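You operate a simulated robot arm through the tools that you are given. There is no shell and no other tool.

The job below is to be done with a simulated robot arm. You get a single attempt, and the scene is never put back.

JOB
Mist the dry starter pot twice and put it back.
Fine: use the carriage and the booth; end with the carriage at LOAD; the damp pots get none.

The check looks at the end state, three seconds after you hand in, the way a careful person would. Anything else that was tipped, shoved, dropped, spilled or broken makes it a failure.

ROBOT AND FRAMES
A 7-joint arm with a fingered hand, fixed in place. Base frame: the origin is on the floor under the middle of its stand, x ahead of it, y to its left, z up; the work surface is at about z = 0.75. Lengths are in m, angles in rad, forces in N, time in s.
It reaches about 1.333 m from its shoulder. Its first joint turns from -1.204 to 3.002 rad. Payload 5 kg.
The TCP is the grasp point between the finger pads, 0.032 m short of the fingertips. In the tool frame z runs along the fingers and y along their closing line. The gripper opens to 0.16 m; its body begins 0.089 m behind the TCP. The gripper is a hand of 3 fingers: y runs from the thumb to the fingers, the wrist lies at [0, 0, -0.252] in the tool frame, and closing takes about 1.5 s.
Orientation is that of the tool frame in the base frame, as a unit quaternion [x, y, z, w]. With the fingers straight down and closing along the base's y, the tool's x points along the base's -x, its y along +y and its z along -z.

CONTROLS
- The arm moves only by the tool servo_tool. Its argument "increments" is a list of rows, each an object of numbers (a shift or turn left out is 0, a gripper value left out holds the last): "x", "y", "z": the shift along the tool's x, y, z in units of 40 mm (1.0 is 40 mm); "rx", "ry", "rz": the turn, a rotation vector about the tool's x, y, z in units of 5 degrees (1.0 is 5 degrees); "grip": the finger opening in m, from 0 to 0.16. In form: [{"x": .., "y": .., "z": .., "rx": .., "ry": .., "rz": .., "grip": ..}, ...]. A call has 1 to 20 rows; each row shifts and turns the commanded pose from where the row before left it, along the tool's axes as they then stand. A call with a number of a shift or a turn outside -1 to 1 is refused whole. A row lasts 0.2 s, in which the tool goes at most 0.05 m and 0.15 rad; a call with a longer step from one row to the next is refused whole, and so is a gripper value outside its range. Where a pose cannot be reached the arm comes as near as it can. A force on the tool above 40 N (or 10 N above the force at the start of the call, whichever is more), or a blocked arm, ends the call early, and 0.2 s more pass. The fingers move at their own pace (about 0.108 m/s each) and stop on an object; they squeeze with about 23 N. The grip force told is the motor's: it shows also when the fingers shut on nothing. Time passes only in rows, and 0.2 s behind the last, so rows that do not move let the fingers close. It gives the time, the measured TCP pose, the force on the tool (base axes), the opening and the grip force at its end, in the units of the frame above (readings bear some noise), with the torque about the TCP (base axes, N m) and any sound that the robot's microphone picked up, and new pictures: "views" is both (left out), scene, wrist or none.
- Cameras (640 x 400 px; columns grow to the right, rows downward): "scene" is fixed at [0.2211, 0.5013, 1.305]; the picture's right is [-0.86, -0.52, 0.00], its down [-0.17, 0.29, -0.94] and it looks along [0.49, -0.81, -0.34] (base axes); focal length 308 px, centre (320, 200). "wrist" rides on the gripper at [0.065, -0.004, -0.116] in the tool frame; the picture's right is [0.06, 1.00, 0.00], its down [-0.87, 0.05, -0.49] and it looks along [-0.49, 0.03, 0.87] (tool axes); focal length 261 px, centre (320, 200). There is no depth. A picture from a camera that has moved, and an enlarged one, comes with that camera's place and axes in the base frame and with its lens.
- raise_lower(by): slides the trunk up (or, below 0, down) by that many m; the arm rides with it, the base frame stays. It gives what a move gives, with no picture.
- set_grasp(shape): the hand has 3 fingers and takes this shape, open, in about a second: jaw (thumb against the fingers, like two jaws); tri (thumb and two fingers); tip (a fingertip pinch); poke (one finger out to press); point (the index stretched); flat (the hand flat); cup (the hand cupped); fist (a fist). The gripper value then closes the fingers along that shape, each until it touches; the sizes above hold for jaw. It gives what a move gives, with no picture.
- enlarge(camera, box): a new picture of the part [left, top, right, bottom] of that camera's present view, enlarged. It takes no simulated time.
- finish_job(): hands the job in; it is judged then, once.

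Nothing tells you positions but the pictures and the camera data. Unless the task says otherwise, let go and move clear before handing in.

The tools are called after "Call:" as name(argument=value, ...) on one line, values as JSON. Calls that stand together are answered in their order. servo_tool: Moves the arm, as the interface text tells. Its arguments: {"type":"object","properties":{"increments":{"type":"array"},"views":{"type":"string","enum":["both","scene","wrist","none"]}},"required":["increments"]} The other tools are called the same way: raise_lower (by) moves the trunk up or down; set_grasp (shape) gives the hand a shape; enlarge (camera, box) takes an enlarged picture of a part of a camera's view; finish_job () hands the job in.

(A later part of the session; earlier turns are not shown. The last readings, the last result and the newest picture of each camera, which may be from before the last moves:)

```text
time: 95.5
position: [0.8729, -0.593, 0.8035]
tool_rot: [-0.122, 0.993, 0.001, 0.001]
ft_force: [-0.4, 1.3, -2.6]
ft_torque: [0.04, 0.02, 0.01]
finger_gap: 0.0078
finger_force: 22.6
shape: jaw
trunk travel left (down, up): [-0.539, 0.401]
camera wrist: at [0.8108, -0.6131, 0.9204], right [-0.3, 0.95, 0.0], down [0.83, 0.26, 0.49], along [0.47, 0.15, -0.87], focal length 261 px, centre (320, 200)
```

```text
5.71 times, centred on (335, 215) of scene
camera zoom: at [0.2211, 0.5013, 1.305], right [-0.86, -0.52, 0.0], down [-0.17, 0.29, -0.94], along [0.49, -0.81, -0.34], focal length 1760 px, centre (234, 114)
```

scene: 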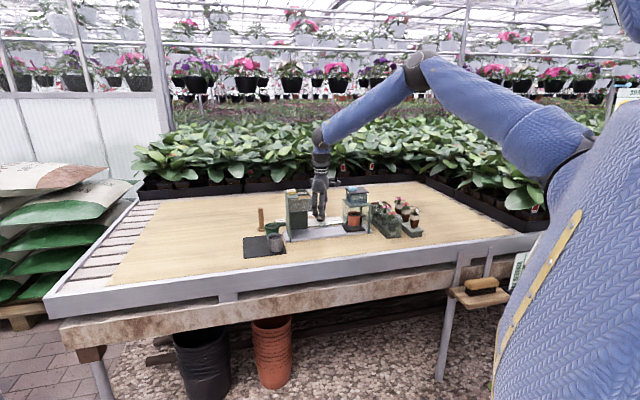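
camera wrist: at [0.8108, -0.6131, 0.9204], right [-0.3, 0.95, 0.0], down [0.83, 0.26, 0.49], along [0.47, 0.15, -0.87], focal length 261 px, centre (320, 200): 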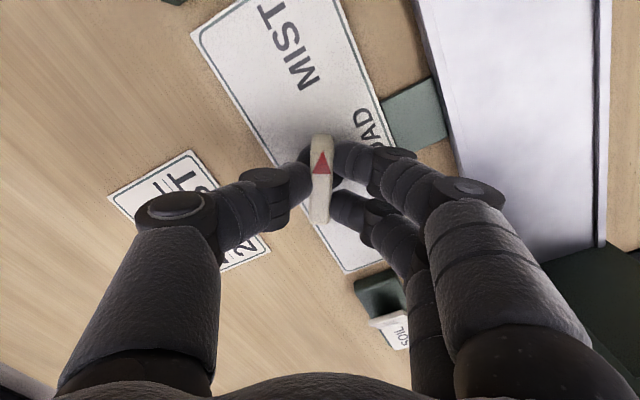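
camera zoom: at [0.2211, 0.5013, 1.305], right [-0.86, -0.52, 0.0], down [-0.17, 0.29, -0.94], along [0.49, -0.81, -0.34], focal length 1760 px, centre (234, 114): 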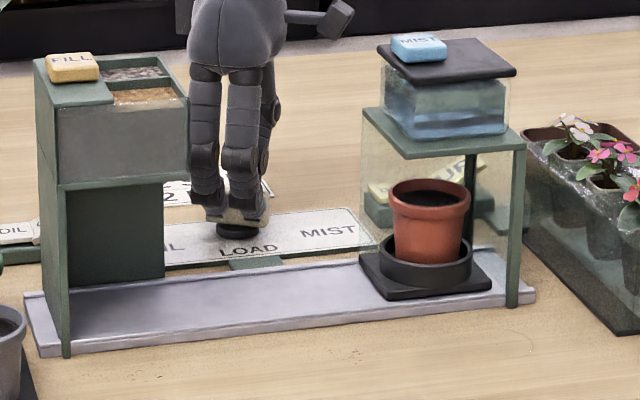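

The bar is gripped again. I turn clockwise 30° back toward LOAD and check.

Call:
servo_tool(increments=[{"rz": 1}, {"rz": 1}, {"rz": 1}, {"rz": 1}, {"rz": 1}, {"rz": 1}, {}], views="wrist")

Call:
enlarge(camera="scene", box=[290, 180, 380, 250])

```text
time: 97.1
position: [0.8744, -0.5922, 0.8049]
tool_rot: [0.139, 0.99, 0.0, 0.001]
ft_force: [-4.3, 5.7, -5.2]
ft_torque: [0.11, 0.07, 0.05]
finger_gap: 0.0073
finger_force: 23.5
shape: jaw
trunk travel left (down, up): [-0.539, 0.401]
camera wrist: at [0.8092, -0.5786, 0.9206], right [0.22, 0.98, 0.0], down [0.85, -0.19, 0.49], along [0.48, -0.11, -0.87], focal length 261 px, centre (320, 200)
```

wrist: 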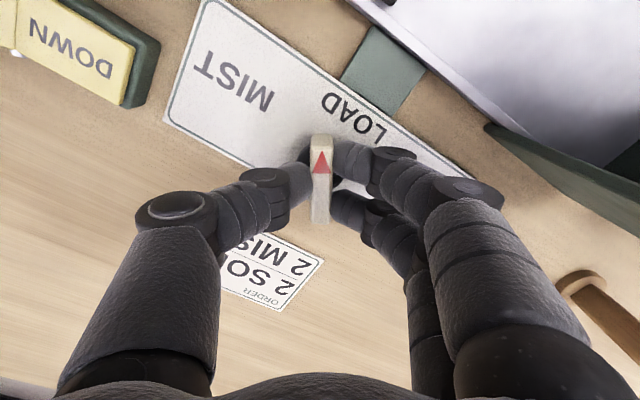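

```text
5.71 times, centred on (335, 215) of scene
camera zoom: at [0.2211, 0.5013, 1.305], right [-0.86, -0.52, 0.0], down [-0.17, 0.29, -0.94], along [0.49, -0.81, -0.34], focal length 1760 px, centre (234, 114)
```

zoom: 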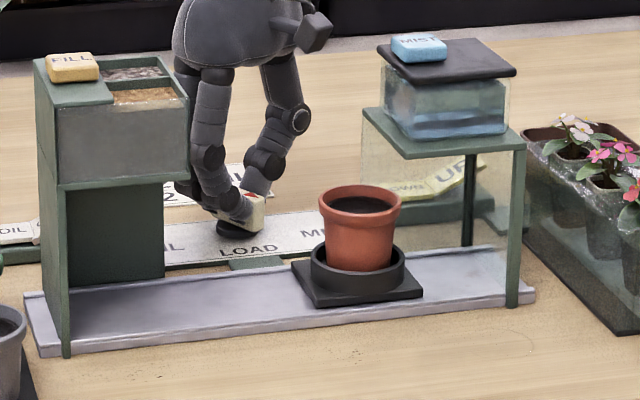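

Halfway back. I continue 25° and then trim the last few degrees.

Call:
servo_tool(increments=[{"rz": 1}, {"rz": 1}, {"rz": 1}, {"rz": 1}, {"rz": 1}, {}], views="wrist")

Call:
enlarge(camera="scene", box=[290, 180, 380, 250])

```text
time: 98.5
position: [0.8746, -0.5923, 0.8056]
tool_rot: [0.35, 0.937, 0.001, 0.001]
ft_force: [-8.0, 13.8, -7.2]
ft_torque: [0.3, 0.17, 0.02]
finger_gap: 0.0074
finger_force: 22.9
shape: jaw
trunk travel left (down, up): [-0.539, 0.401]
camera wrist: at [0.8214, -0.5526, 0.9208], right [0.61, 0.79, 0.0], down [0.69, -0.53, 0.49], along [0.39, -0.3, -0.87], focal length 261 px, centre (320, 200)
```

wrist: 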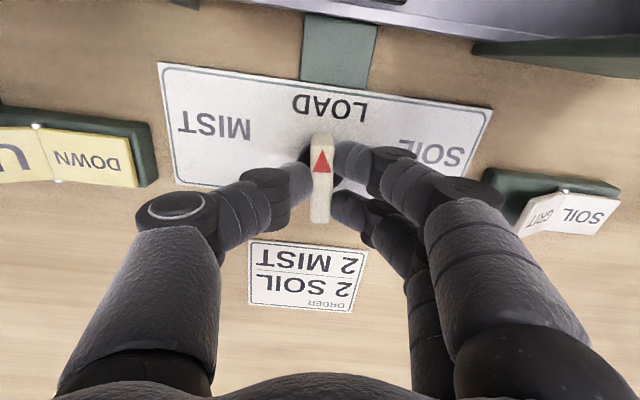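

```text
5.71 times, centred on (335, 215) of scene
camera zoom: at [0.2211, 0.5013, 1.305], right [-0.86, -0.52, 0.0], down [-0.17, 0.29, -0.94], along [0.49, -0.81, -0.34], focal length 1760 px, centre (234, 114)
```

zoom: 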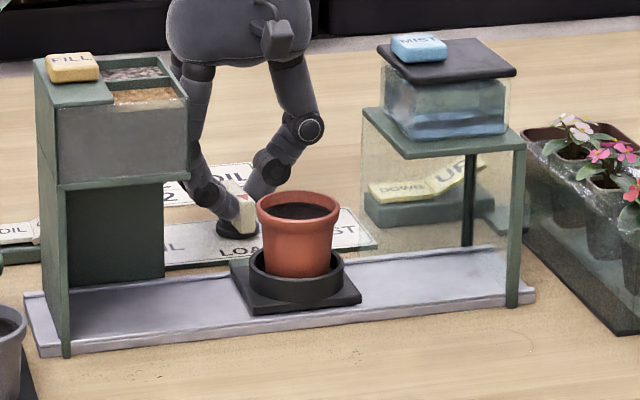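

About 5–6° remain to LOAD. I turn the last bit.

Call:
servo_tool(increments=[{"rz": 0.6}, {"rz": 0.55}, {}], views="wrist")

Call:
enlarge(camera="scene", box=[290, 180, 380, 250])

Call:
enlarge(camera="wrist", box=[220, 40, 420, 240])

```text
time: 99.3
position: [0.8742, -0.5921, 0.8045]
tool_rot: [0.397, 0.918, 0.001, 0.001]
ft_force: [-9.1, 17.1, -9.3]
ft_torque: [0.4, 0.17, -0.01]
finger_gap: 0.0074
finger_force: 23.4
shape: jaw
trunk travel left (down, up): [-0.539, 0.401]
camera wrist: at [0.8256, -0.5476, 0.9208], right [0.68, 0.73, 0.0], down [0.63, -0.6, 0.49], along [0.36, -0.34, -0.87], focal length 261 px, centre (320, 200)
```

wrist: 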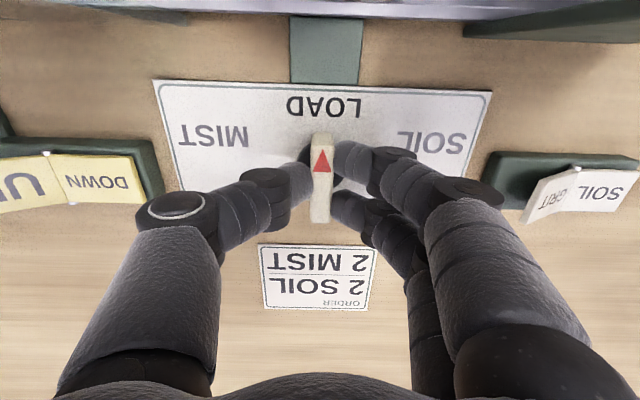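

```text
5.71 times, centred on (335, 215) of scene
camera zoom: at [0.2211, 0.5013, 1.305], right [-0.86, -0.52, 0.0], down [-0.17, 0.29, -0.94], along [0.49, -0.81, -0.34], focal length 1760 px, centre (234, 114)
```

zoom: 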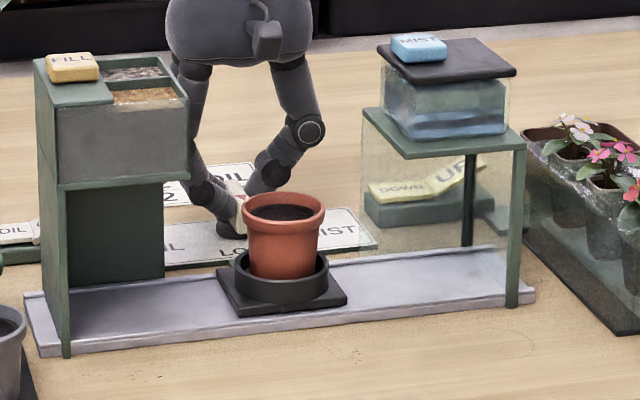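

```text
2.00 times, centred on (320, 140) of wrist
camera zoom: at [0.8256, -0.5476, 0.9208], right [0.68, 0.73, 0.0], down [0.63, -0.6, 0.49], along [0.36, -0.34, -0.87], focal length 521 px, centre (320, 320)
```

zoom: 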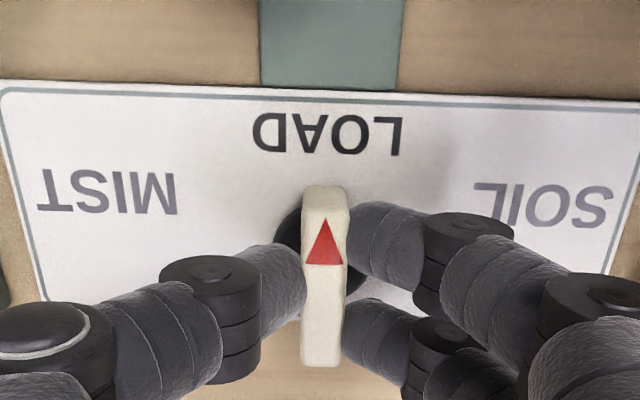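

The carriage is back exactly at LOAD (slab corners match the original picture). I open and check it stays.

Call:
servo_tool(increments=[{"grip": 0.02}, {"grip": 0.05}, {}, {}, {}], views="wrist")

Call:
enlarge(camera="scene", box=[290, 180, 380, 250])

Call:
enlarge(camera="wrist", box=[220, 40, 420, 240])

```text
time: 100.5
position: [0.8743, -0.5939, 0.8046]
tool_rot: [0.397, 0.918, 0.001, 0.001]
ft_force: [0.0, 0.5, 0.7]
ft_torque: [0.01, 0.02, 0.03]
finger_gap: 0.0493
finger_force: 0.0
shape: jaw
trunk travel left (down, up): [-0.539, 0.401]
camera wrist: at [0.8256, -0.5486, 0.9208], right [0.68, 0.73, 0.0], down [0.63, -0.6, 0.49], along [0.36, -0.34, -0.87], focal length 261 px, centre (320, 200)
```

wrist: 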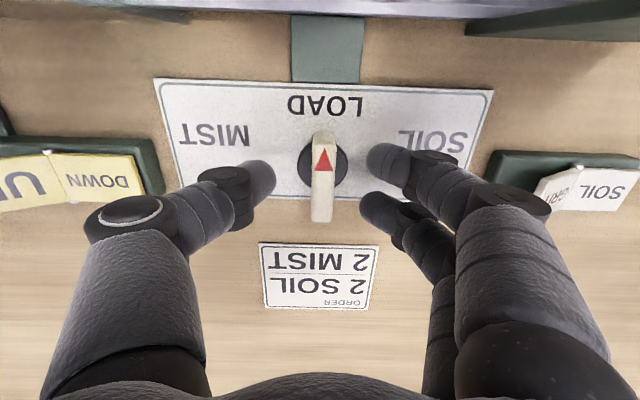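

```text
5.71 times, centred on (335, 215) of scene
camera zoom: at [0.2211, 0.5013, 1.305], right [-0.86, -0.52, 0.0], down [-0.17, 0.29, -0.94], along [0.49, -0.81, -0.34], focal length 1760 px, centre (234, 114)
```

zoom: 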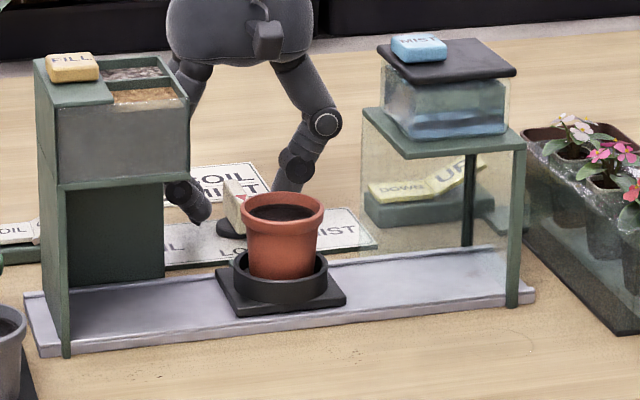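

```text
2.00 times, centred on (320, 140) of wrist
camera zoom: at [0.8256, -0.5486, 0.9208], right [0.68, 0.73, 0.0], down [0.63, -0.6, 0.49], along [0.36, -0.34, -0.87], focal length 521 px, centre (320, 320)
```

zoom: 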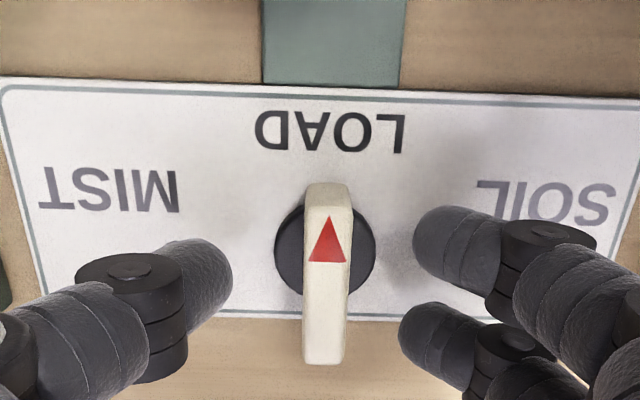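

The knob and carriage hold at LOAD. I raise up and, before picking the pot, test whether the mat spot is reachable with a vertical hand at another yaw (that would avoid a second re-grip).

Call:
raise_lower(by=0.24)

Call:
servo_tool(increments=[{"rz": -1, "grip": 0.09}, {"rz": -1}, {"rz": -1}, {"rz": -1}, {"rz": -1}, {"rz": -1}, {"rz": -1}, {"rz": -1}, {"rz": -1}, {"rz": -1}, {"rz": -1}, {"rz": -1}, {"rz": -1}, {"rz": -1}, {"rz": -0.34}, {}], views="none")

Call:
servo_tool(increments=[{"x": -0.709, "y": 0.824}, {"x": -0.709, "y": 0.824}, {"x": -0.709, "y": 0.824}, {"x": -0.709, "y": 0.824}, {"x": -0.709, "y": 0.824}, {"x": -0.709, "y": 0.824}, {"x": -0.709, "y": 0.824}, {"x": -0.709, "y": 0.824}, {}])

```text
time: 103.0
position: [0.8749, -0.5934, 1.0437]
tool_rot: [0.396, 0.918, 0.001, 0.002]
ft_force: [0.9, -0.4, -1.0]
ft_torque: [-0.01, 0.0, 0.0]
finger_gap: 0.0496
finger_force: 0.1
shape: jaw
trunk travel left (down, up): [-0.779, 0.161]
```

```text
time: 106.4
position: [0.8746, -0.593, 1.0446]
tool_rot: [-0.216, 0.976, 0.0, 0.0]
ft_force: [-0.5, -0.8, -0.3]
ft_torque: [-0.02, 0.01, -0.01]
finger_gap: 0.0892
finger_force: 0.0
shape: jaw
trunk travel left (down, up): [-0.779, 0.161]
```

```text
time: 108.4
position: [0.8795, -0.3039, 1.0816]
tool_rot: [-0.217, 0.976, 0.001, 0.003]
ft_force: [0.4, -0.6, -0.4]
ft_torque: [0.04, 0.0, -0.01]
finger_gap: 0.0894
finger_force: 0.1
shape: jaw
out of reach, approached as far as the arm can: row 5, 6, 7, 8
trunk travel left (down, up): [-0.779, 0.161]
camera wrist: at [0.8209, -0.3357, 1.1957], right [-0.48, 0.88, 0.0], down [0.76, 0.41, 0.5], along [0.44, 0.24, -0.87], focal length 261 px, centre (320, 200)
```

scene: 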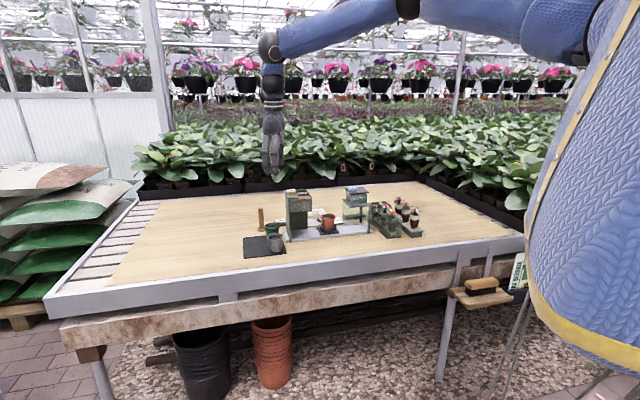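
wrist: 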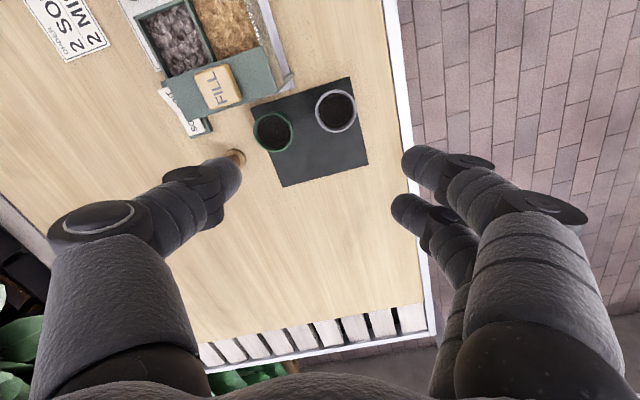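

Confirmed: the mat spot needs the tilted hand, so I'll re-grip at the same free bench spot again. Now back over the pot in the carriage with the hand vertical.

Call:
servo_tool(increments=[{"x": 0.853, "y": -0.7}, {"x": 0.853, "y": -0.7}, {"x": 0.853, "y": -0.7}, {"x": 0.853, "y": -0.7}, {"x": 0.853, "y": -0.7}, {"rz": 1}, {"rz": 1}, {"rz": 0.6}, {}])

Call:
enlarge(camera="wrist", box=[220, 20, 420, 180])

```text
time: 110.4
position: [0.7845, -0.5043, 1.081]
tool_rot: [-0.106, 0.994, 0.0, 0.0]
ft_force: [0.8, -0.5, -0.3]
ft_torque: [0.01, 0.01, 0.0]
finger_gap: 0.0893
finger_force: 0.1
shape: jaw
trunk travel left (down, up): [-0.779, 0.161]
camera wrist: at [0.7206, -0.521, 1.1968], right [-0.27, 0.96, 0.0], down [0.84, 0.23, 0.49], along [0.48, 0.13, -0.87], focal length 261 px, centre (320, 200)
```

scene: 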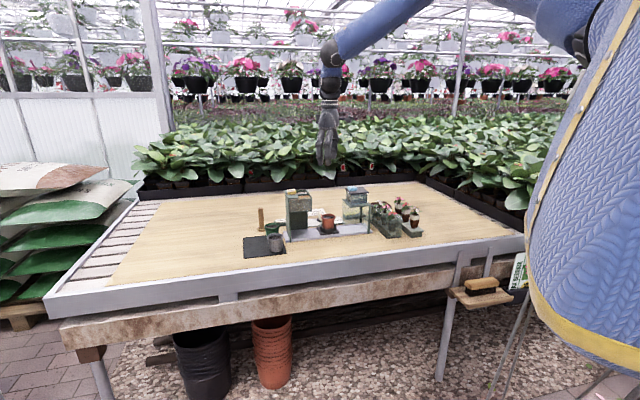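
wrist: 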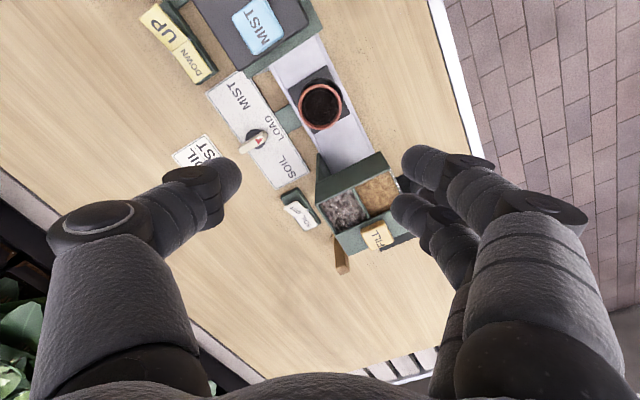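

```text
2.50 times, centred on (320, 100) of wrist
camera zoom: at [0.7206, -0.521, 1.1968], right [-0.27, 0.96, 0.0], down [0.84, 0.23, 0.49], along [0.48, 0.13, -0.87], focal length 652 px, centre (320, 450)
```

zoom: 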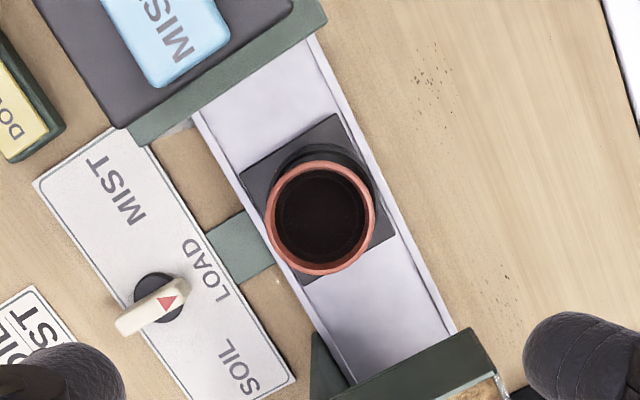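

The soil is dark and evenly wet now; pot centre [0.783, −0.503]. I centre and descend with the jaw at 0.08.

Call:
servo_tool(increments=[{"x": 0.03, "y": 0.035, "grip": 0.08}, {}], views="none")

Call:
raise_lower(by=-0.2)

Call:
servo_tool(increments=[{}])

Call:
enlarge(camera="wrist", box=[220, 60, 420, 260])

Call:
enlarge(camera="scene", box=[290, 160, 380, 250])

```text
time: 111.0
position: [0.783, -0.5019, 1.0804]
tool_rot: [-0.105, 0.994, 0.0, 0.001]
ft_force: [-0.2, 0.2, -0.1]
ft_torque: [0.02, 0.03, -0.05]
finger_gap: 0.0807
finger_force: 0.1
shape: jaw
trunk travel left (down, up): [-0.779, 0.161]
```

```text
time: 113.2
position: [0.7828, -0.5013, 0.8799]
tool_rot: [-0.105, 0.995, 0.0, 0.002]
ft_force: [-1.1, -0.5, -0.4]
ft_torque: [-0.02, 0.02, 0.01]
finger_gap: 0.0807
finger_force: 0.0
shape: jaw
trunk travel left (down, up): [-0.579, 0.361]
```

```text
time: 113.6
position: [0.7835, -0.5017, 0.8796]
tool_rot: [-0.104, 0.995, 0.0, 0.001]
ft_force: [-0.3, 0.0, 0.0]
ft_torque: [0.01, 0.02, -0.05]
finger_gap: 0.0805
finger_force: 0.0
shape: jaw
trunk travel left (down, up): [-0.579, 0.361]
camera wrist: at [0.7192, -0.5195, 0.9965], right [-0.27, 0.96, 0.0], down [0.84, 0.23, 0.49], along [0.48, 0.13, -0.87], focal length 261 px, centre (320, 200)
```

scene: 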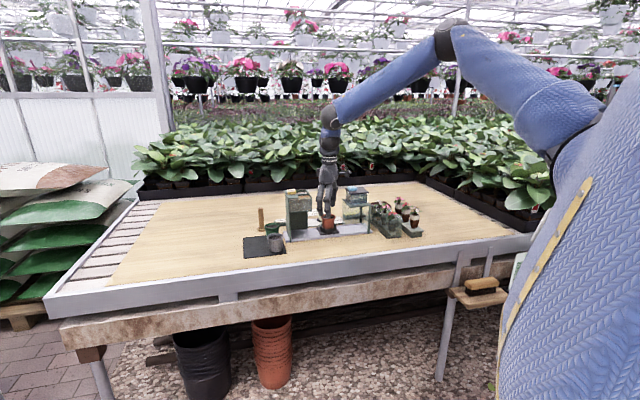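
wrist: 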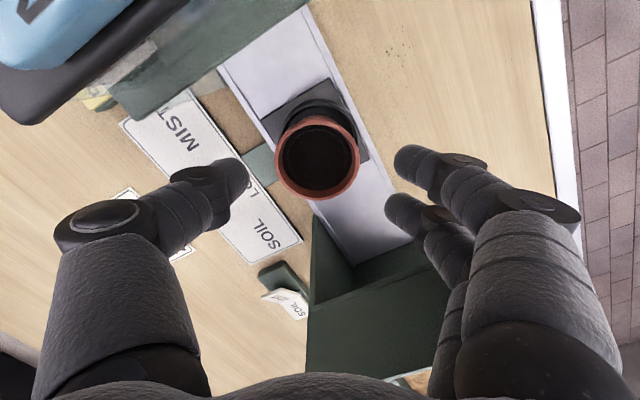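

```text
2.00 times, centred on (320, 160) of wrist
camera zoom: at [0.7192, -0.5195, 0.9965], right [-0.27, 0.96, 0.0], down [0.84, 0.23, 0.49], along [0.48, 0.13, -0.87], focal length 521 px, centre (320, 280)
```

zoom: 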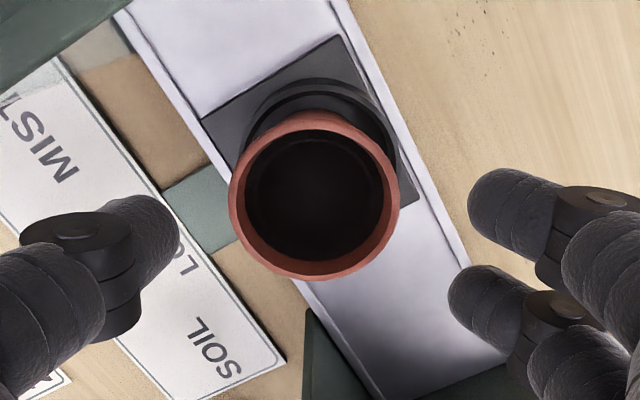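

```text
4.44 times, centred on (335, 205) of scene
camera zoom: at [0.2211, 0.5013, 1.305], right [-0.86, -0.52, 0.0], down [-0.17, 0.29, -0.94], along [0.49, -0.81, -0.34], focal length 1369 px, centre (253, 178)
```

zoom: 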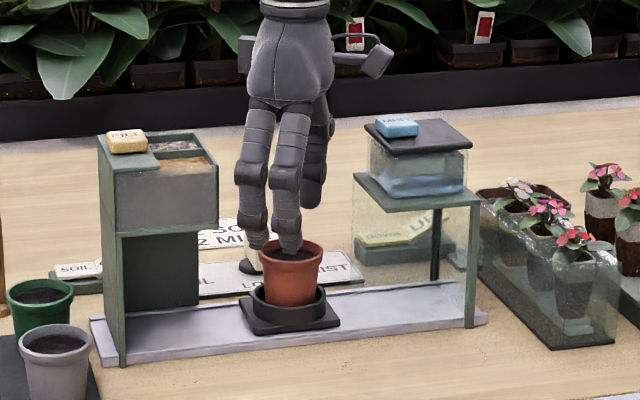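

Slight 2 mm correction toward the thumb side, then down to the grip height and close.

Call:
servo_tool(increments=[{"x": 0.05, "y": -0.053}, {}], views="none")

Call:
raise_lower(by=-0.049)

Call:
servo_tool(increments=[{"grip": 0.06}, {"grip": 0.05}, {"grip": 0.0}, {}, {}, {}])

Call:
enlarge(camera="scene", box=[310, 190, 360, 240])

Call:
enlarge(camera="wrist", box=[220, 60, 420, 260])

```text
time: 114.2
position: [0.7819, -0.5036, 0.8801]
tool_rot: [-0.105, 0.994, 0.001, 0.001]
ft_force: [-0.4, 1.2, -0.2]
ft_torque: [0.01, 0.02, 0.04]
finger_gap: 0.0806
finger_force: 0.1
shape: jaw
trunk travel left (down, up): [-0.579, 0.361]
```

```text
time: 115.1
position: [0.7823, -0.5048, 0.8313]
tool_rot: [-0.105, 0.994, 0.0, 0.001]
ft_force: [-0.2, -0.1, -0.1]
ft_torque: [0.03, -0.02, 0.01]
finger_gap: 0.0805
finger_force: 0.0
shape: jaw
trunk travel left (down, up): [-0.53, 0.41]
```

```text
time: 116.5
position: [0.782, -0.5043, 0.8318]
tool_rot: [-0.104, 0.995, 0.0, 0.001]
ft_force: [0.2, -0.2, -0.9]
ft_torque: [0.01, 0.0, 0.03]
finger_gap: 0.0435
finger_force: 23.2
shape: jaw
trunk travel left (down, up): [-0.53, 0.41]
camera wrist: at [0.7179, -0.5222, 0.9475], right [-0.27, 0.96, 0.0], down [0.84, 0.23, 0.49], along [0.48, 0.13, -0.87], focal length 261 px, centre (320, 200)
```

scene: 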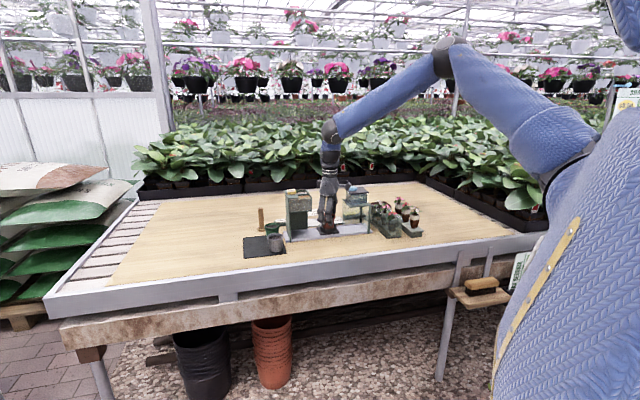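
wrist: 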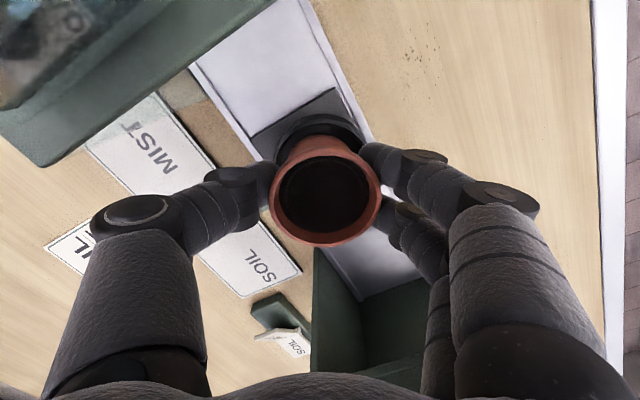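

```text
8.00 times, centred on (335, 215) of scene
camera zoom: at [0.2211, 0.5013, 1.305], right [-0.86, -0.52, 0.0], down [-0.17, 0.29, -0.94], along [0.49, -0.81, -0.34], focal length 2465 px, centre (200, 80)
```

zoom: 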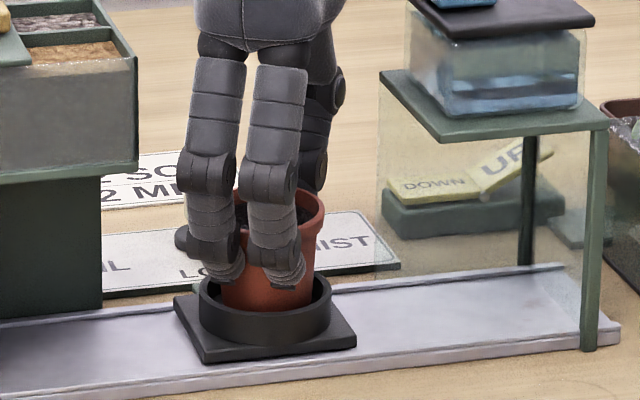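

```text
2.00 times, centred on (320, 160) of wrist
camera zoom: at [0.7179, -0.5222, 0.9475], right [-0.27, 0.96, 0.0], down [0.84, 0.23, 0.49], along [0.48, 0.13, -0.87], focal length 521 px, centre (320, 280)
```

zoom: 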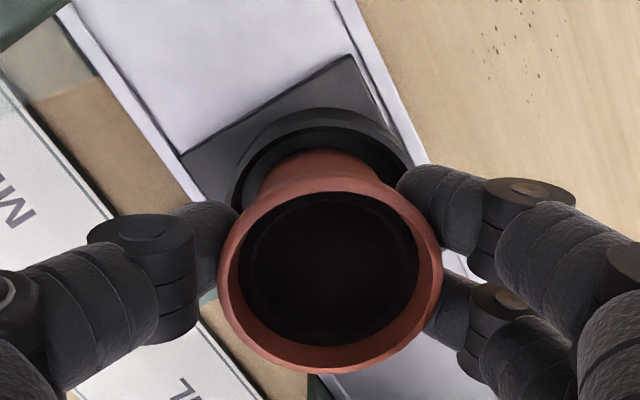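

Gripped again (23 N). I lift a little and check that the pot hangs upright and the carriage stays put.

Call:
raise_lower(by=0.045)

Call:
enlarge(camera="scene", box=[310, 190, 360, 240])

```text
time: 117.4
position: [0.7814, -0.5051, 0.877]
tool_rot: [-0.105, 0.994, -0.001, 0.001]
ft_force: [0.6, 0.1, -0.9]
ft_torque: [0.0, 0.03, -0.04]
finger_gap: 0.0432
finger_force: 23.0
shape: jaw
trunk travel left (down, up): [-0.575, 0.365]
```

```text
8.00 times, centred on (335, 215) of scene
camera zoom: at [0.2211, 0.5013, 1.305], right [-0.86, -0.52, 0.0], down [-0.17, 0.29, -0.94], along [0.49, -0.81, -0.34], focal length 2465 px, centre (200, 80)
```

zoom: 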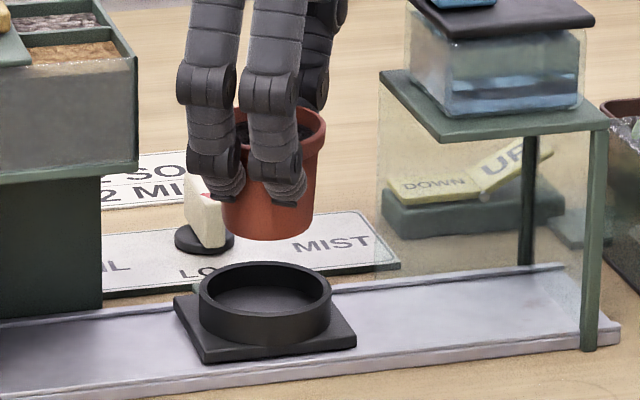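

The pot is free and upright, the carriage unmoved. I carry it back to the free bench spot.

Call:
raise_lower(by=0.15)

Call:
servo_tool(increments=[{"x": 0.354, "y": 0.779}, {"x": 0.354, "y": 0.779}, {"x": 0.354, "y": 0.779}, {"x": 0.354, "y": 0.779}, {}], views="wrist")

Call:
raise_lower(by=-0.195)

Call:
servo_tool(increments=[{"z": 0.2}, {"z": 0.1}, {}])

Call:
enlarge(camera="scene", box=[290, 180, 380, 260])

```text
time: 119.1
position: [0.7821, -0.5042, 1.026]
tool_rot: [-0.104, 0.995, 0.0, 0.002]
ft_force: [0.0, 1.0, -0.4]
ft_torque: [0.02, 0.02, -0.02]
finger_gap: 0.0429
finger_force: 23.2
shape: jaw
trunk travel left (down, up): [-0.725, 0.215]
```

```text
time: 120.3
position: [0.6996, -0.3935, 1.0265]
tool_rot: [-0.105, 0.994, 0.0, 0.001]
ft_force: [-1.0, -0.6, 0.0]
ft_torque: [0.04, 0.01, -0.01]
finger_gap: 0.0431
finger_force: 23.1
shape: jaw
trunk travel left (down, up): [-0.725, 0.215]
camera wrist: at [0.6356, -0.4121, 1.1414], right [-0.27, 0.96, 0.0], down [0.84, 0.23, 0.49], along [0.48, 0.13, -0.87], focal length 261 px, centre (320, 200)
```

wrist: 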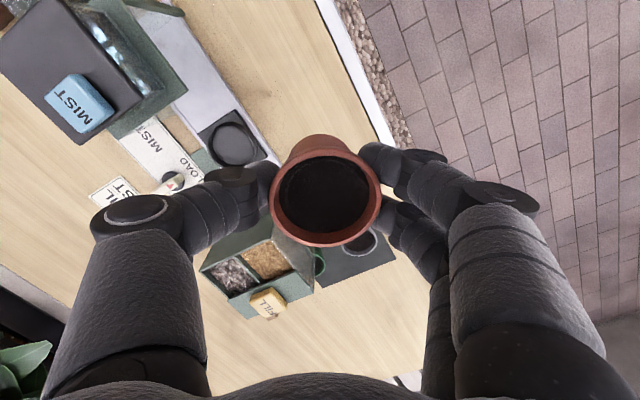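

```text
time: 122.5
position: [0.6999, -0.3937, 0.8313]
tool_rot: [-0.104, 0.995, 0.0, 0.001]
ft_force: [0.1, -0.7, 0.0]
ft_torque: [0.0, 0.0, 0.02]
finger_gap: 0.0431
finger_force: 23.2
shape: jaw
trunk travel left (down, up): [-0.53, 0.41]
```

```text
time: 123.3
position: [0.6984, -0.394, 0.818]
tool_rot: [-0.105, 0.994, 0.0, 0.001]
ft_force: [-0.3, -0.2, -0.5]
ft_torque: [0.0, -0.03, 0.0]
finger_gap: 0.0432
finger_force: 23.3
shape: jaw
trunk travel left (down, up): [-0.53, 0.41]
camera wrist: at [0.6355, -0.4115, 0.9347], right [-0.27, 0.96, 0.0], down [0.84, 0.23, 0.49], along [0.48, 0.13, -0.87], focal length 261 px, centre (320, 200)
```

scene: 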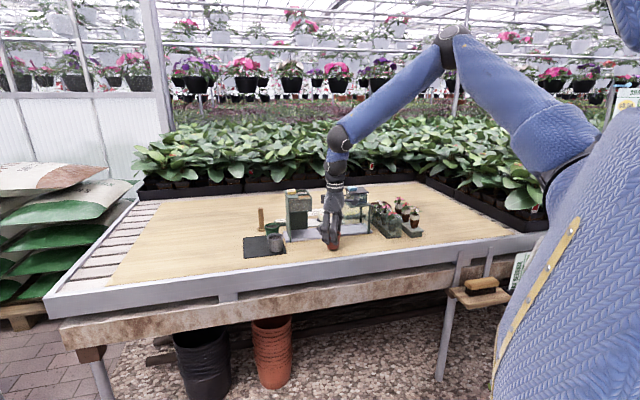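
wrist: 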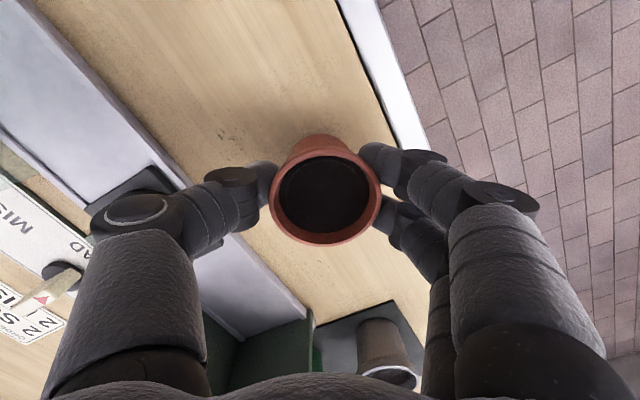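

```text
5.00 times, centred on (335, 220) of scene
camera zoom: at [0.2211, 0.5013, 1.305], right [-0.86, -0.52, 0.0], down [-0.17, 0.29, -0.94], along [0.49, -0.81, -0.34], focal length 1540 px, centre (245, 100)
```

zoom: 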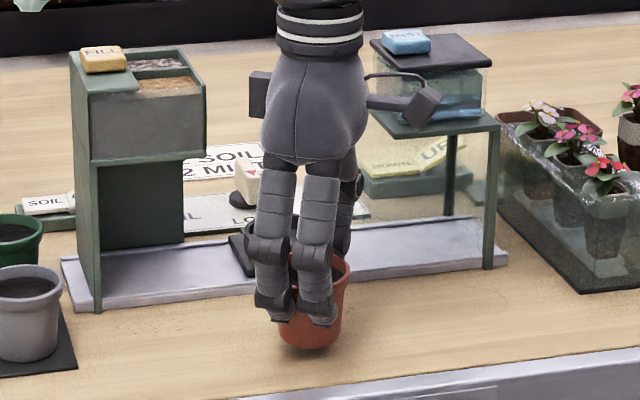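

Nearly on the bench. Small steps down to contact.

Call:
servo_tool(increments=[{"z": 0.05}, {"z": 0.05}, {"z": 0.05}, {}], views="none")

Call:
servo_tool(increments=[{"z": 0.03}, {"z": 0.03}, {}], views="none")

```text
time: 124.3
position: [0.699, -0.3935, 0.8124]
tool_rot: [-0.104, 0.995, 0.001, 0.001]
ft_force: [0.2, -0.2, -0.2]
ft_torque: [0.0, 0.03, -0.01]
finger_gap: 0.0429
finger_force: 22.7
shape: jaw
trunk travel left (down, up): [-0.53, 0.41]
```

```text
time: 125.1
position: [0.6983, -0.3941, 0.8104]
tool_rot: [-0.105, 0.994, -0.001, 0.001]
ft_force: [-0.3, 0.0, 0.2]
ft_torque: [0.02, 0.0, -0.01]
finger_gap: 0.0429
finger_force: 22.7
shape: jaw
trunk travel left (down, up): [-0.53, 0.41]
```

Call:
servo_tool(increments=[{"z": 0.03}, {"z": 0.03}, {}], views="none")

Call:
enlarge(camera="scene", box=[310, 205, 360, 255])

```text
time: 125.9
position: [0.7001, -0.3934, 0.807]
tool_rot: [-0.104, 0.995, 0.0, 0.001]
ft_force: [-0.4, 0.3, 0.4]
ft_torque: [0.04, 0.01, 0.02]
finger_gap: 0.0432
finger_force: 22.7
shape: jaw
trunk travel left (down, up): [-0.53, 0.41]
```

```text
8.00 times, centred on (335, 230) of scene
camera zoom: at [0.2211, 0.5013, 1.305], right [-0.86, -0.52, 0.0], down [-0.17, 0.29, -0.94], along [0.49, -0.81, -0.34], focal length 2465 px, centre (200, -40)
```

zoom: 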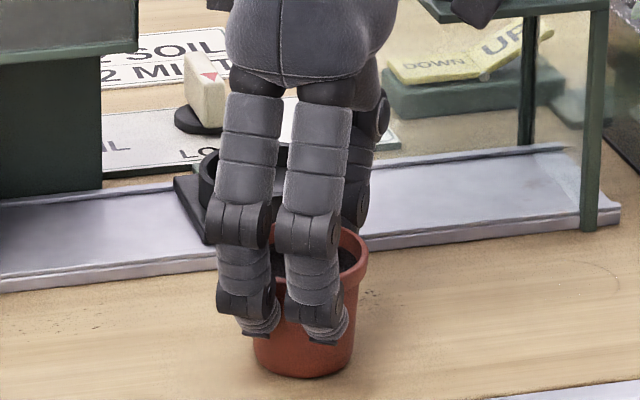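

No contact yet; the pot must sit slightly higher in the hand. I keep easing down.

Call:
servo_tool(increments=[{"z": 0.03}, {"z": 0.03}, {}], views="none")

```text
time: 126.7
position: [0.6989, -0.3943, 0.8065]
tool_rot: [-0.105, 0.994, -0.001, 0.002]
ft_force: [-0.3, -1.7, 13.4]
ft_torque: [0.23, 0.07, 0.0]
finger_gap: 0.0433
finger_force: 22.4
shape: jaw
trunk travel left (down, up): [-0.53, 0.41]
```

Contact (13 N). I ease off and release, then rise straight up.

Call:
servo_tool(increments=[{"z": -0.05}, {"grip": 0.055}, {"grip": 0.085}, {}, {}, {}], views="wrist")

Call:
raise_lower(by=0.08)

Call:
servo_tool(increments=[{}])

Call:
enlarge(camera="scene", box=[310, 205, 360, 255])

```text
time: 128.1
position: [0.7004, -0.3952, 0.8079]
tool_rot: [-0.105, 0.994, 0.0, 0.001]
ft_force: [-1.0, 0.2, 0.5]
ft_torque: [0.0, -0.04, 0.01]
finger_gap: 0.084
finger_force: 0.0
shape: jaw
trunk travel left (down, up): [-0.53, 0.41]
camera wrist: at [0.6356, -0.4116, 0.9236], right [-0.27, 0.96, 0.0], down [0.84, 0.23, 0.49], along [0.48, 0.13, -0.87], focal length 261 px, centre (320, 200)
```

wrist: 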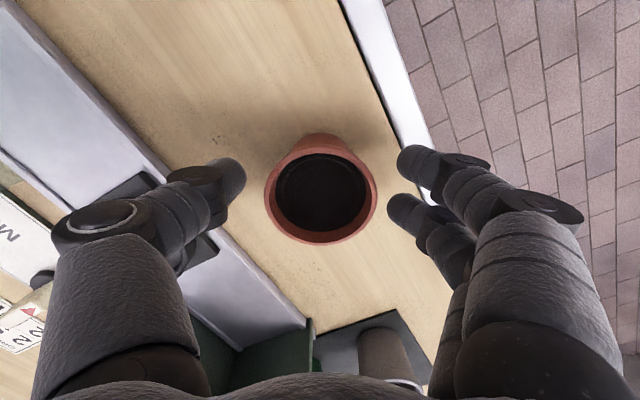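

```text
time: 129.2
position: [0.6997, -0.3938, 0.8871]
tool_rot: [-0.105, 0.995, 0.0, 0.001]
ft_force: [0.2, 0.9, -0.3]
ft_torque: [0.02, -0.02, -0.01]
finger_gap: 0.0843
finger_force: 0.1
shape: jaw
trunk travel left (down, up): [-0.61, 0.33]
```

```text
time: 129.6
position: [0.6987, -0.3936, 0.8873]
tool_rot: [-0.105, 0.995, 0.0, 0.0]
ft_force: [0.0, -0.7, 0.0]
ft_torque: [0.01, 0.02, -0.01]
finger_gap: 0.0842
finger_force: 0.0
shape: jaw
trunk travel left (down, up): [-0.61, 0.33]
camera wrist: at [0.6356, -0.4116, 1.0036], right [-0.27, 0.96, 0.0], down [0.84, 0.23, 0.49], along [0.48, 0.13, -0.87], focal length 261 px, centre (320, 200)
```

scene: 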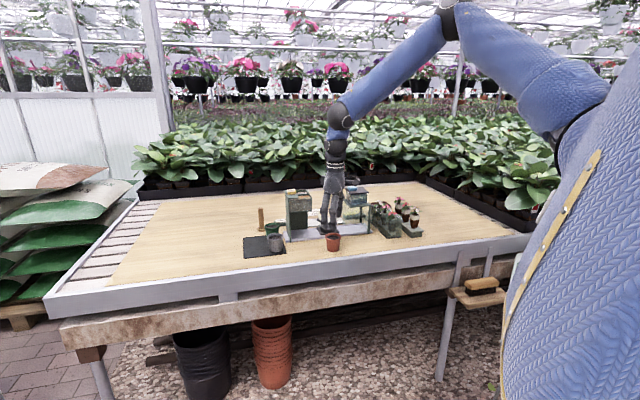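
wrist: 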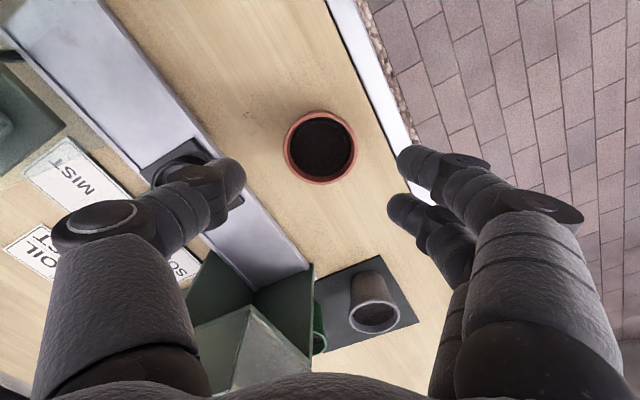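

```text
8.00 times, centred on (335, 230) of scene
camera zoom: at [0.2211, 0.5013, 1.305], right [-0.86, -0.52, 0.0], down [-0.17, 0.29, -0.94], along [0.49, -0.81, -0.34], focal length 2465 px, centre (200, -40)
```

zoom: 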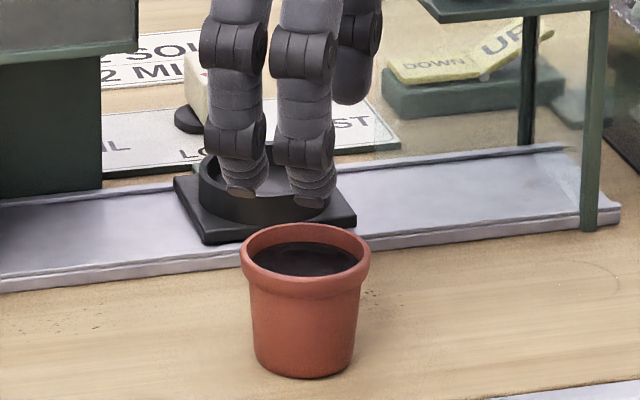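

The pot stands upright on the bench with wet soil. Now I tilt the hand outward 25° for the mat placement and recheck centring.

Call:
servo_tool(increments=[{"ry": -1, "grip": 0.09}, {"ry": -1}, {"ry": -1}, {"ry": -1}, {"ry": -1}, {}], views="wrist")

Call:
raise_lower(by=-0.045)

Call:
servo_tool(increments=[{}], views="wrist")

Call:
enlarge(camera="wrist", box=[220, 60, 420, 260])

```text
time: 131.0
position: [0.6994, -0.3943, 0.8876]
tool_rot: [-0.102, 0.97, 0.022, 0.218]
ft_force: [-1.1, -0.5, -0.7]
ft_torque: [-0.01, -0.02, 0.0]
finger_gap: 0.0894
finger_force: 0.0
shape: jaw
trunk travel left (down, up): [-0.61, 0.33]
camera wrist: at [0.5943, -0.42, 0.9654], right [-0.26, 0.96, -0.03], down [0.55, 0.17, 0.81], along [0.79, 0.2, -0.58], focal length 261 px, centre (320, 200)
```

wrist: 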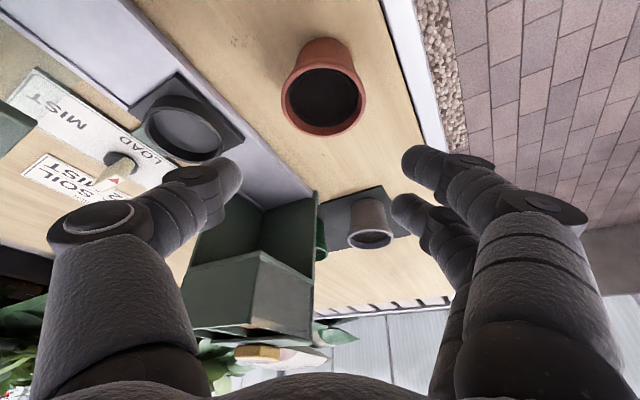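

```text
time: 131.9
position: [0.6987, -0.3943, 0.8429]
tool_rot: [-0.102, 0.971, 0.022, 0.216]
ft_force: [0.0, 0.4, 0.2]
ft_torque: [-0.02, 0.04, -0.02]
finger_gap: 0.089
finger_force: 0.0
shape: jaw
trunk travel left (down, up): [-0.565, 0.375]
```

```text
time: 132.3
position: [0.6994, -0.3949, 0.8423]
tool_rot: [-0.102, 0.971, 0.023, 0.216]
ft_force: [0.2, 0.1, 0.2]
ft_torque: [-0.02, 0.01, -0.02]
finger_gap: 0.0893
finger_force: 0.1
shape: jaw
trunk travel left (down, up): [-0.565, 0.375]
camera wrist: at [0.594, -0.4204, 0.9204], right [-0.26, 0.96, -0.03], down [0.55, 0.17, 0.81], along [0.79, 0.2, -0.58], focal length 261 px, centre (320, 200)
```

wrist: 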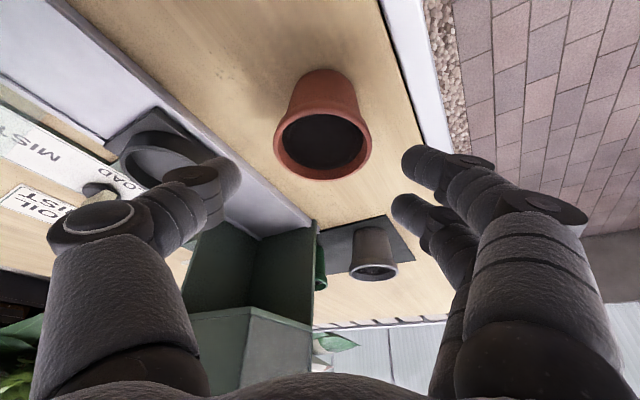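

```text
2.00 times, centred on (320, 160) of wrist
camera zoom: at [0.594, -0.4204, 0.9204], right [-0.26, 0.96, -0.03], down [0.55, 0.17, 0.81], along [0.79, 0.2, -0.58], focal length 521 px, centre (320, 280)
```

zoom: 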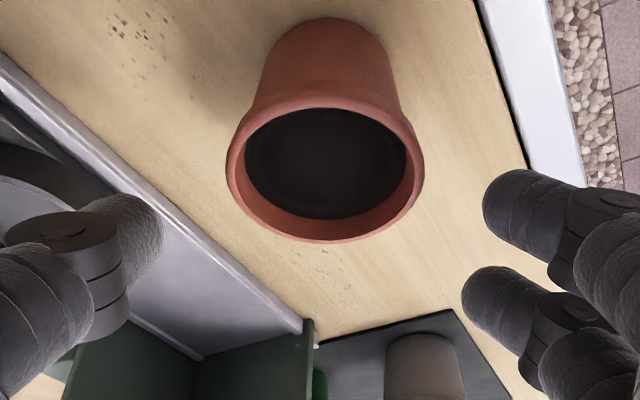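

Well centred. I lower to the original grip height and close.

Call:
raise_lower(by=-0.041)

Call:
servo_tool(increments=[{"grip": 0.06}, {"grip": 0.04}, {"grip": 0.0}, {}, {}, {}], views="wrist")

Call:
enlarge(camera="scene", box=[310, 205, 360, 255])

Call:
raise_lower(by=0.04)

Call:
enlarge(camera="scene", box=[310, 195, 360, 245])

```text
time: 133.2
position: [0.6996, -0.3937, 0.8022]
tool_rot: [-0.102, 0.971, 0.022, 0.217]
ft_force: [0.3, 0.2, 0.3]
ft_torque: [0.01, 0.0, -0.02]
finger_gap: 0.0893
finger_force: 0.1
shape: jaw
trunk travel left (down, up): [-0.524, 0.416]
```

```text
time: 134.6
position: [0.6996, -0.3927, 0.8012]
tool_rot: [-0.103, 0.971, 0.023, 0.216]
ft_force: [-0.5, 0.2, 0.7]
ft_torque: [0.0, 0.02, -0.02]
finger_gap: 0.041
finger_force: 23.5
shape: jaw
trunk travel left (down, up): [-0.524, 0.416]
camera wrist: at [0.594, -0.4205, 0.8793], right [-0.26, 0.96, -0.03], down [0.55, 0.17, 0.81], along [0.79, 0.2, -0.58], focal length 261 px, centre (320, 200)
```

wrist: 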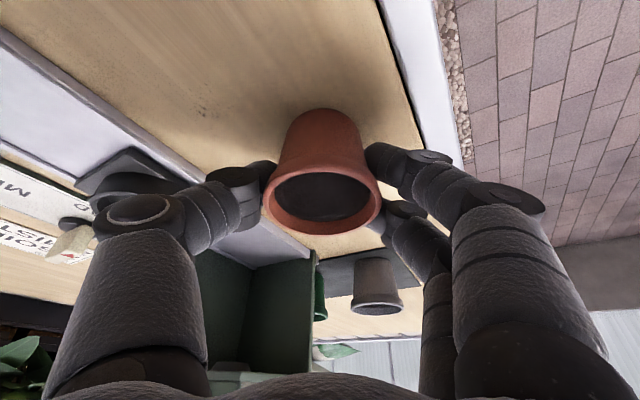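

```text
8.00 times, centred on (335, 230) of scene
camera zoom: at [0.2211, 0.5013, 1.305], right [-0.86, -0.52, 0.0], down [-0.17, 0.29, -0.94], along [0.49, -0.81, -0.34], focal length 2465 px, centre (200, -40)
```

zoom: 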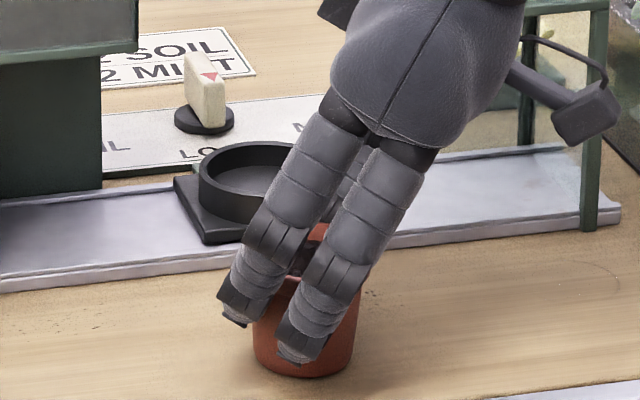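

```text
time: 135.4
position: [0.6995, -0.395, 0.8412]
tool_rot: [-0.103, 0.971, 0.023, 0.216]
ft_force: [0.6, -1.2, -0.2]
ft_torque: [-0.02, 0.01, 0.02]
finger_gap: 0.0408
finger_force: 23.0
shape: jaw
trunk travel left (down, up): [-0.564, 0.376]
```

```text
8.00 times, centred on (335, 220) of scene
camera zoom: at [0.2211, 0.5013, 1.305], right [-0.86, -0.52, 0.0], down [-0.17, 0.29, -0.94], along [0.49, -0.81, -0.34], focal length 2465 px, centre (200, 40)
```

zoom: 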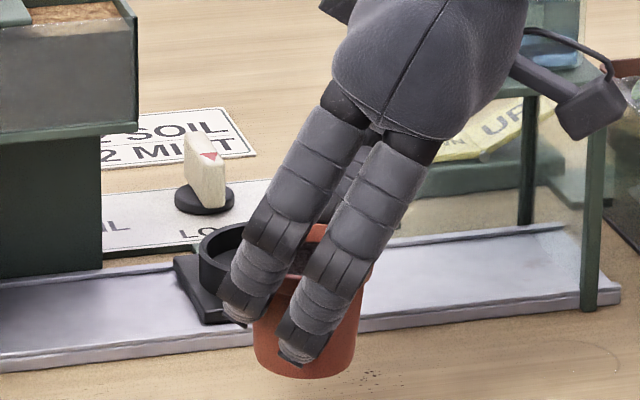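

The pot lifts upright in the tilted grip. I restore the same trunk/arm height as at the original pick, turn to the original yaw, and carry it over its spot on the mat.

Call:
raise_lower(by=0.061)

Call:
servo_tool(increments=[{"x": -0.375, "z": -0.804}, {"x": -0.375, "z": -0.804}, {"x": -0.375, "z": -0.804}, {"x": -0.375, "z": -0.804}, {"rx": -0.3955, "rz": -0.847}, {"rx": -0.3955, "rz": -0.847}, {"rx": -0.3955, "rz": -0.847}, {"rx": -0.3955, "rz": -0.847}, {"rx": -0.3955, "rz": -0.847}, {"rx": -0.3955, "rz": -0.847}, {}], views="none")

Call:
servo_tool(increments=[{"x": -0.954, "y": -0.2414, "z": 0.4457}, {"x": -0.954, "y": -0.2414, "z": 0.4457}, {"x": -0.954, "y": -0.2414, "z": 0.4457}, {"x": -0.954, "y": -0.2414, "z": 0.4457}, {"x": -0.954, "y": -0.2414, "z": 0.4457}, {"x": -0.954, "y": -0.2414, "z": 0.4457}, {"x": -0.954, "y": -0.2414, "z": 0.4457}, {}])

```text
time: 136.4
position: [0.7, -0.3948, 0.9016]
tool_rot: [-0.101, 0.971, 0.022, 0.216]
ft_force: [0.9, -0.3, 0.2]
ft_torque: [0.0, -0.01, 0.01]
finger_gap: 0.0407
finger_force: 22.6
shape: jaw
trunk travel left (down, up): [-0.625, 0.315]
```

```text
time: 138.8
position: [0.6998, -0.3937, 1.0448]
tool_rot: [-0.334, 0.917, 0.074, 0.204]
ft_force: [0.1, -0.1, -0.3]
ft_torque: [0.0, -0.05, -0.03]
finger_gap: 0.0406
finger_force: 23.4
shape: jaw
trunk travel left (down, up): [-0.625, 0.315]
```

```text
time: 140.6
position: [0.9674, -0.2544, 1.0478]
tool_rot: [-0.335, 0.917, 0.073, 0.205]
ft_force: [-0.9, 0.0, -0.8]
ft_torque: [-0.01, -0.03, -0.01]
finger_gap: 0.0402
finger_force: 22.7
shape: jaw
trunk travel left (down, up): [-0.625, 0.315]
camera wrist: at [0.8868, -0.3275, 1.1248], right [-0.69, 0.73, -0.03], down [0.41, 0.41, 0.81], along [0.6, 0.55, -0.58], focal length 261 px, centre (320, 200)
```

scene: 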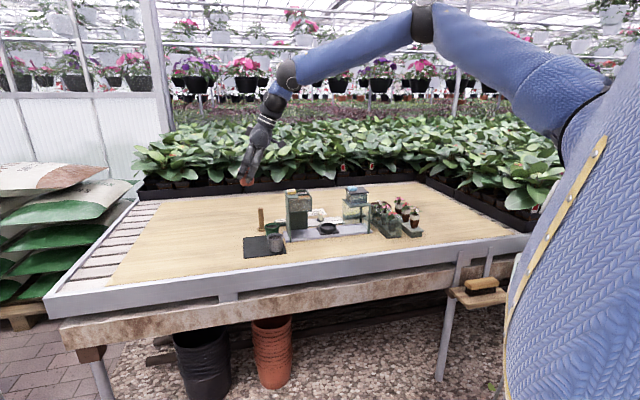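
wrist: 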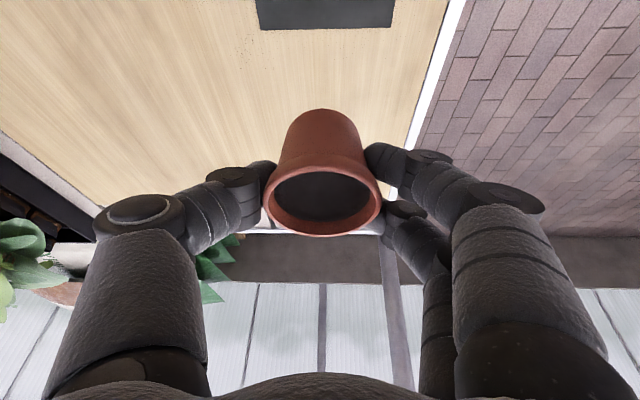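

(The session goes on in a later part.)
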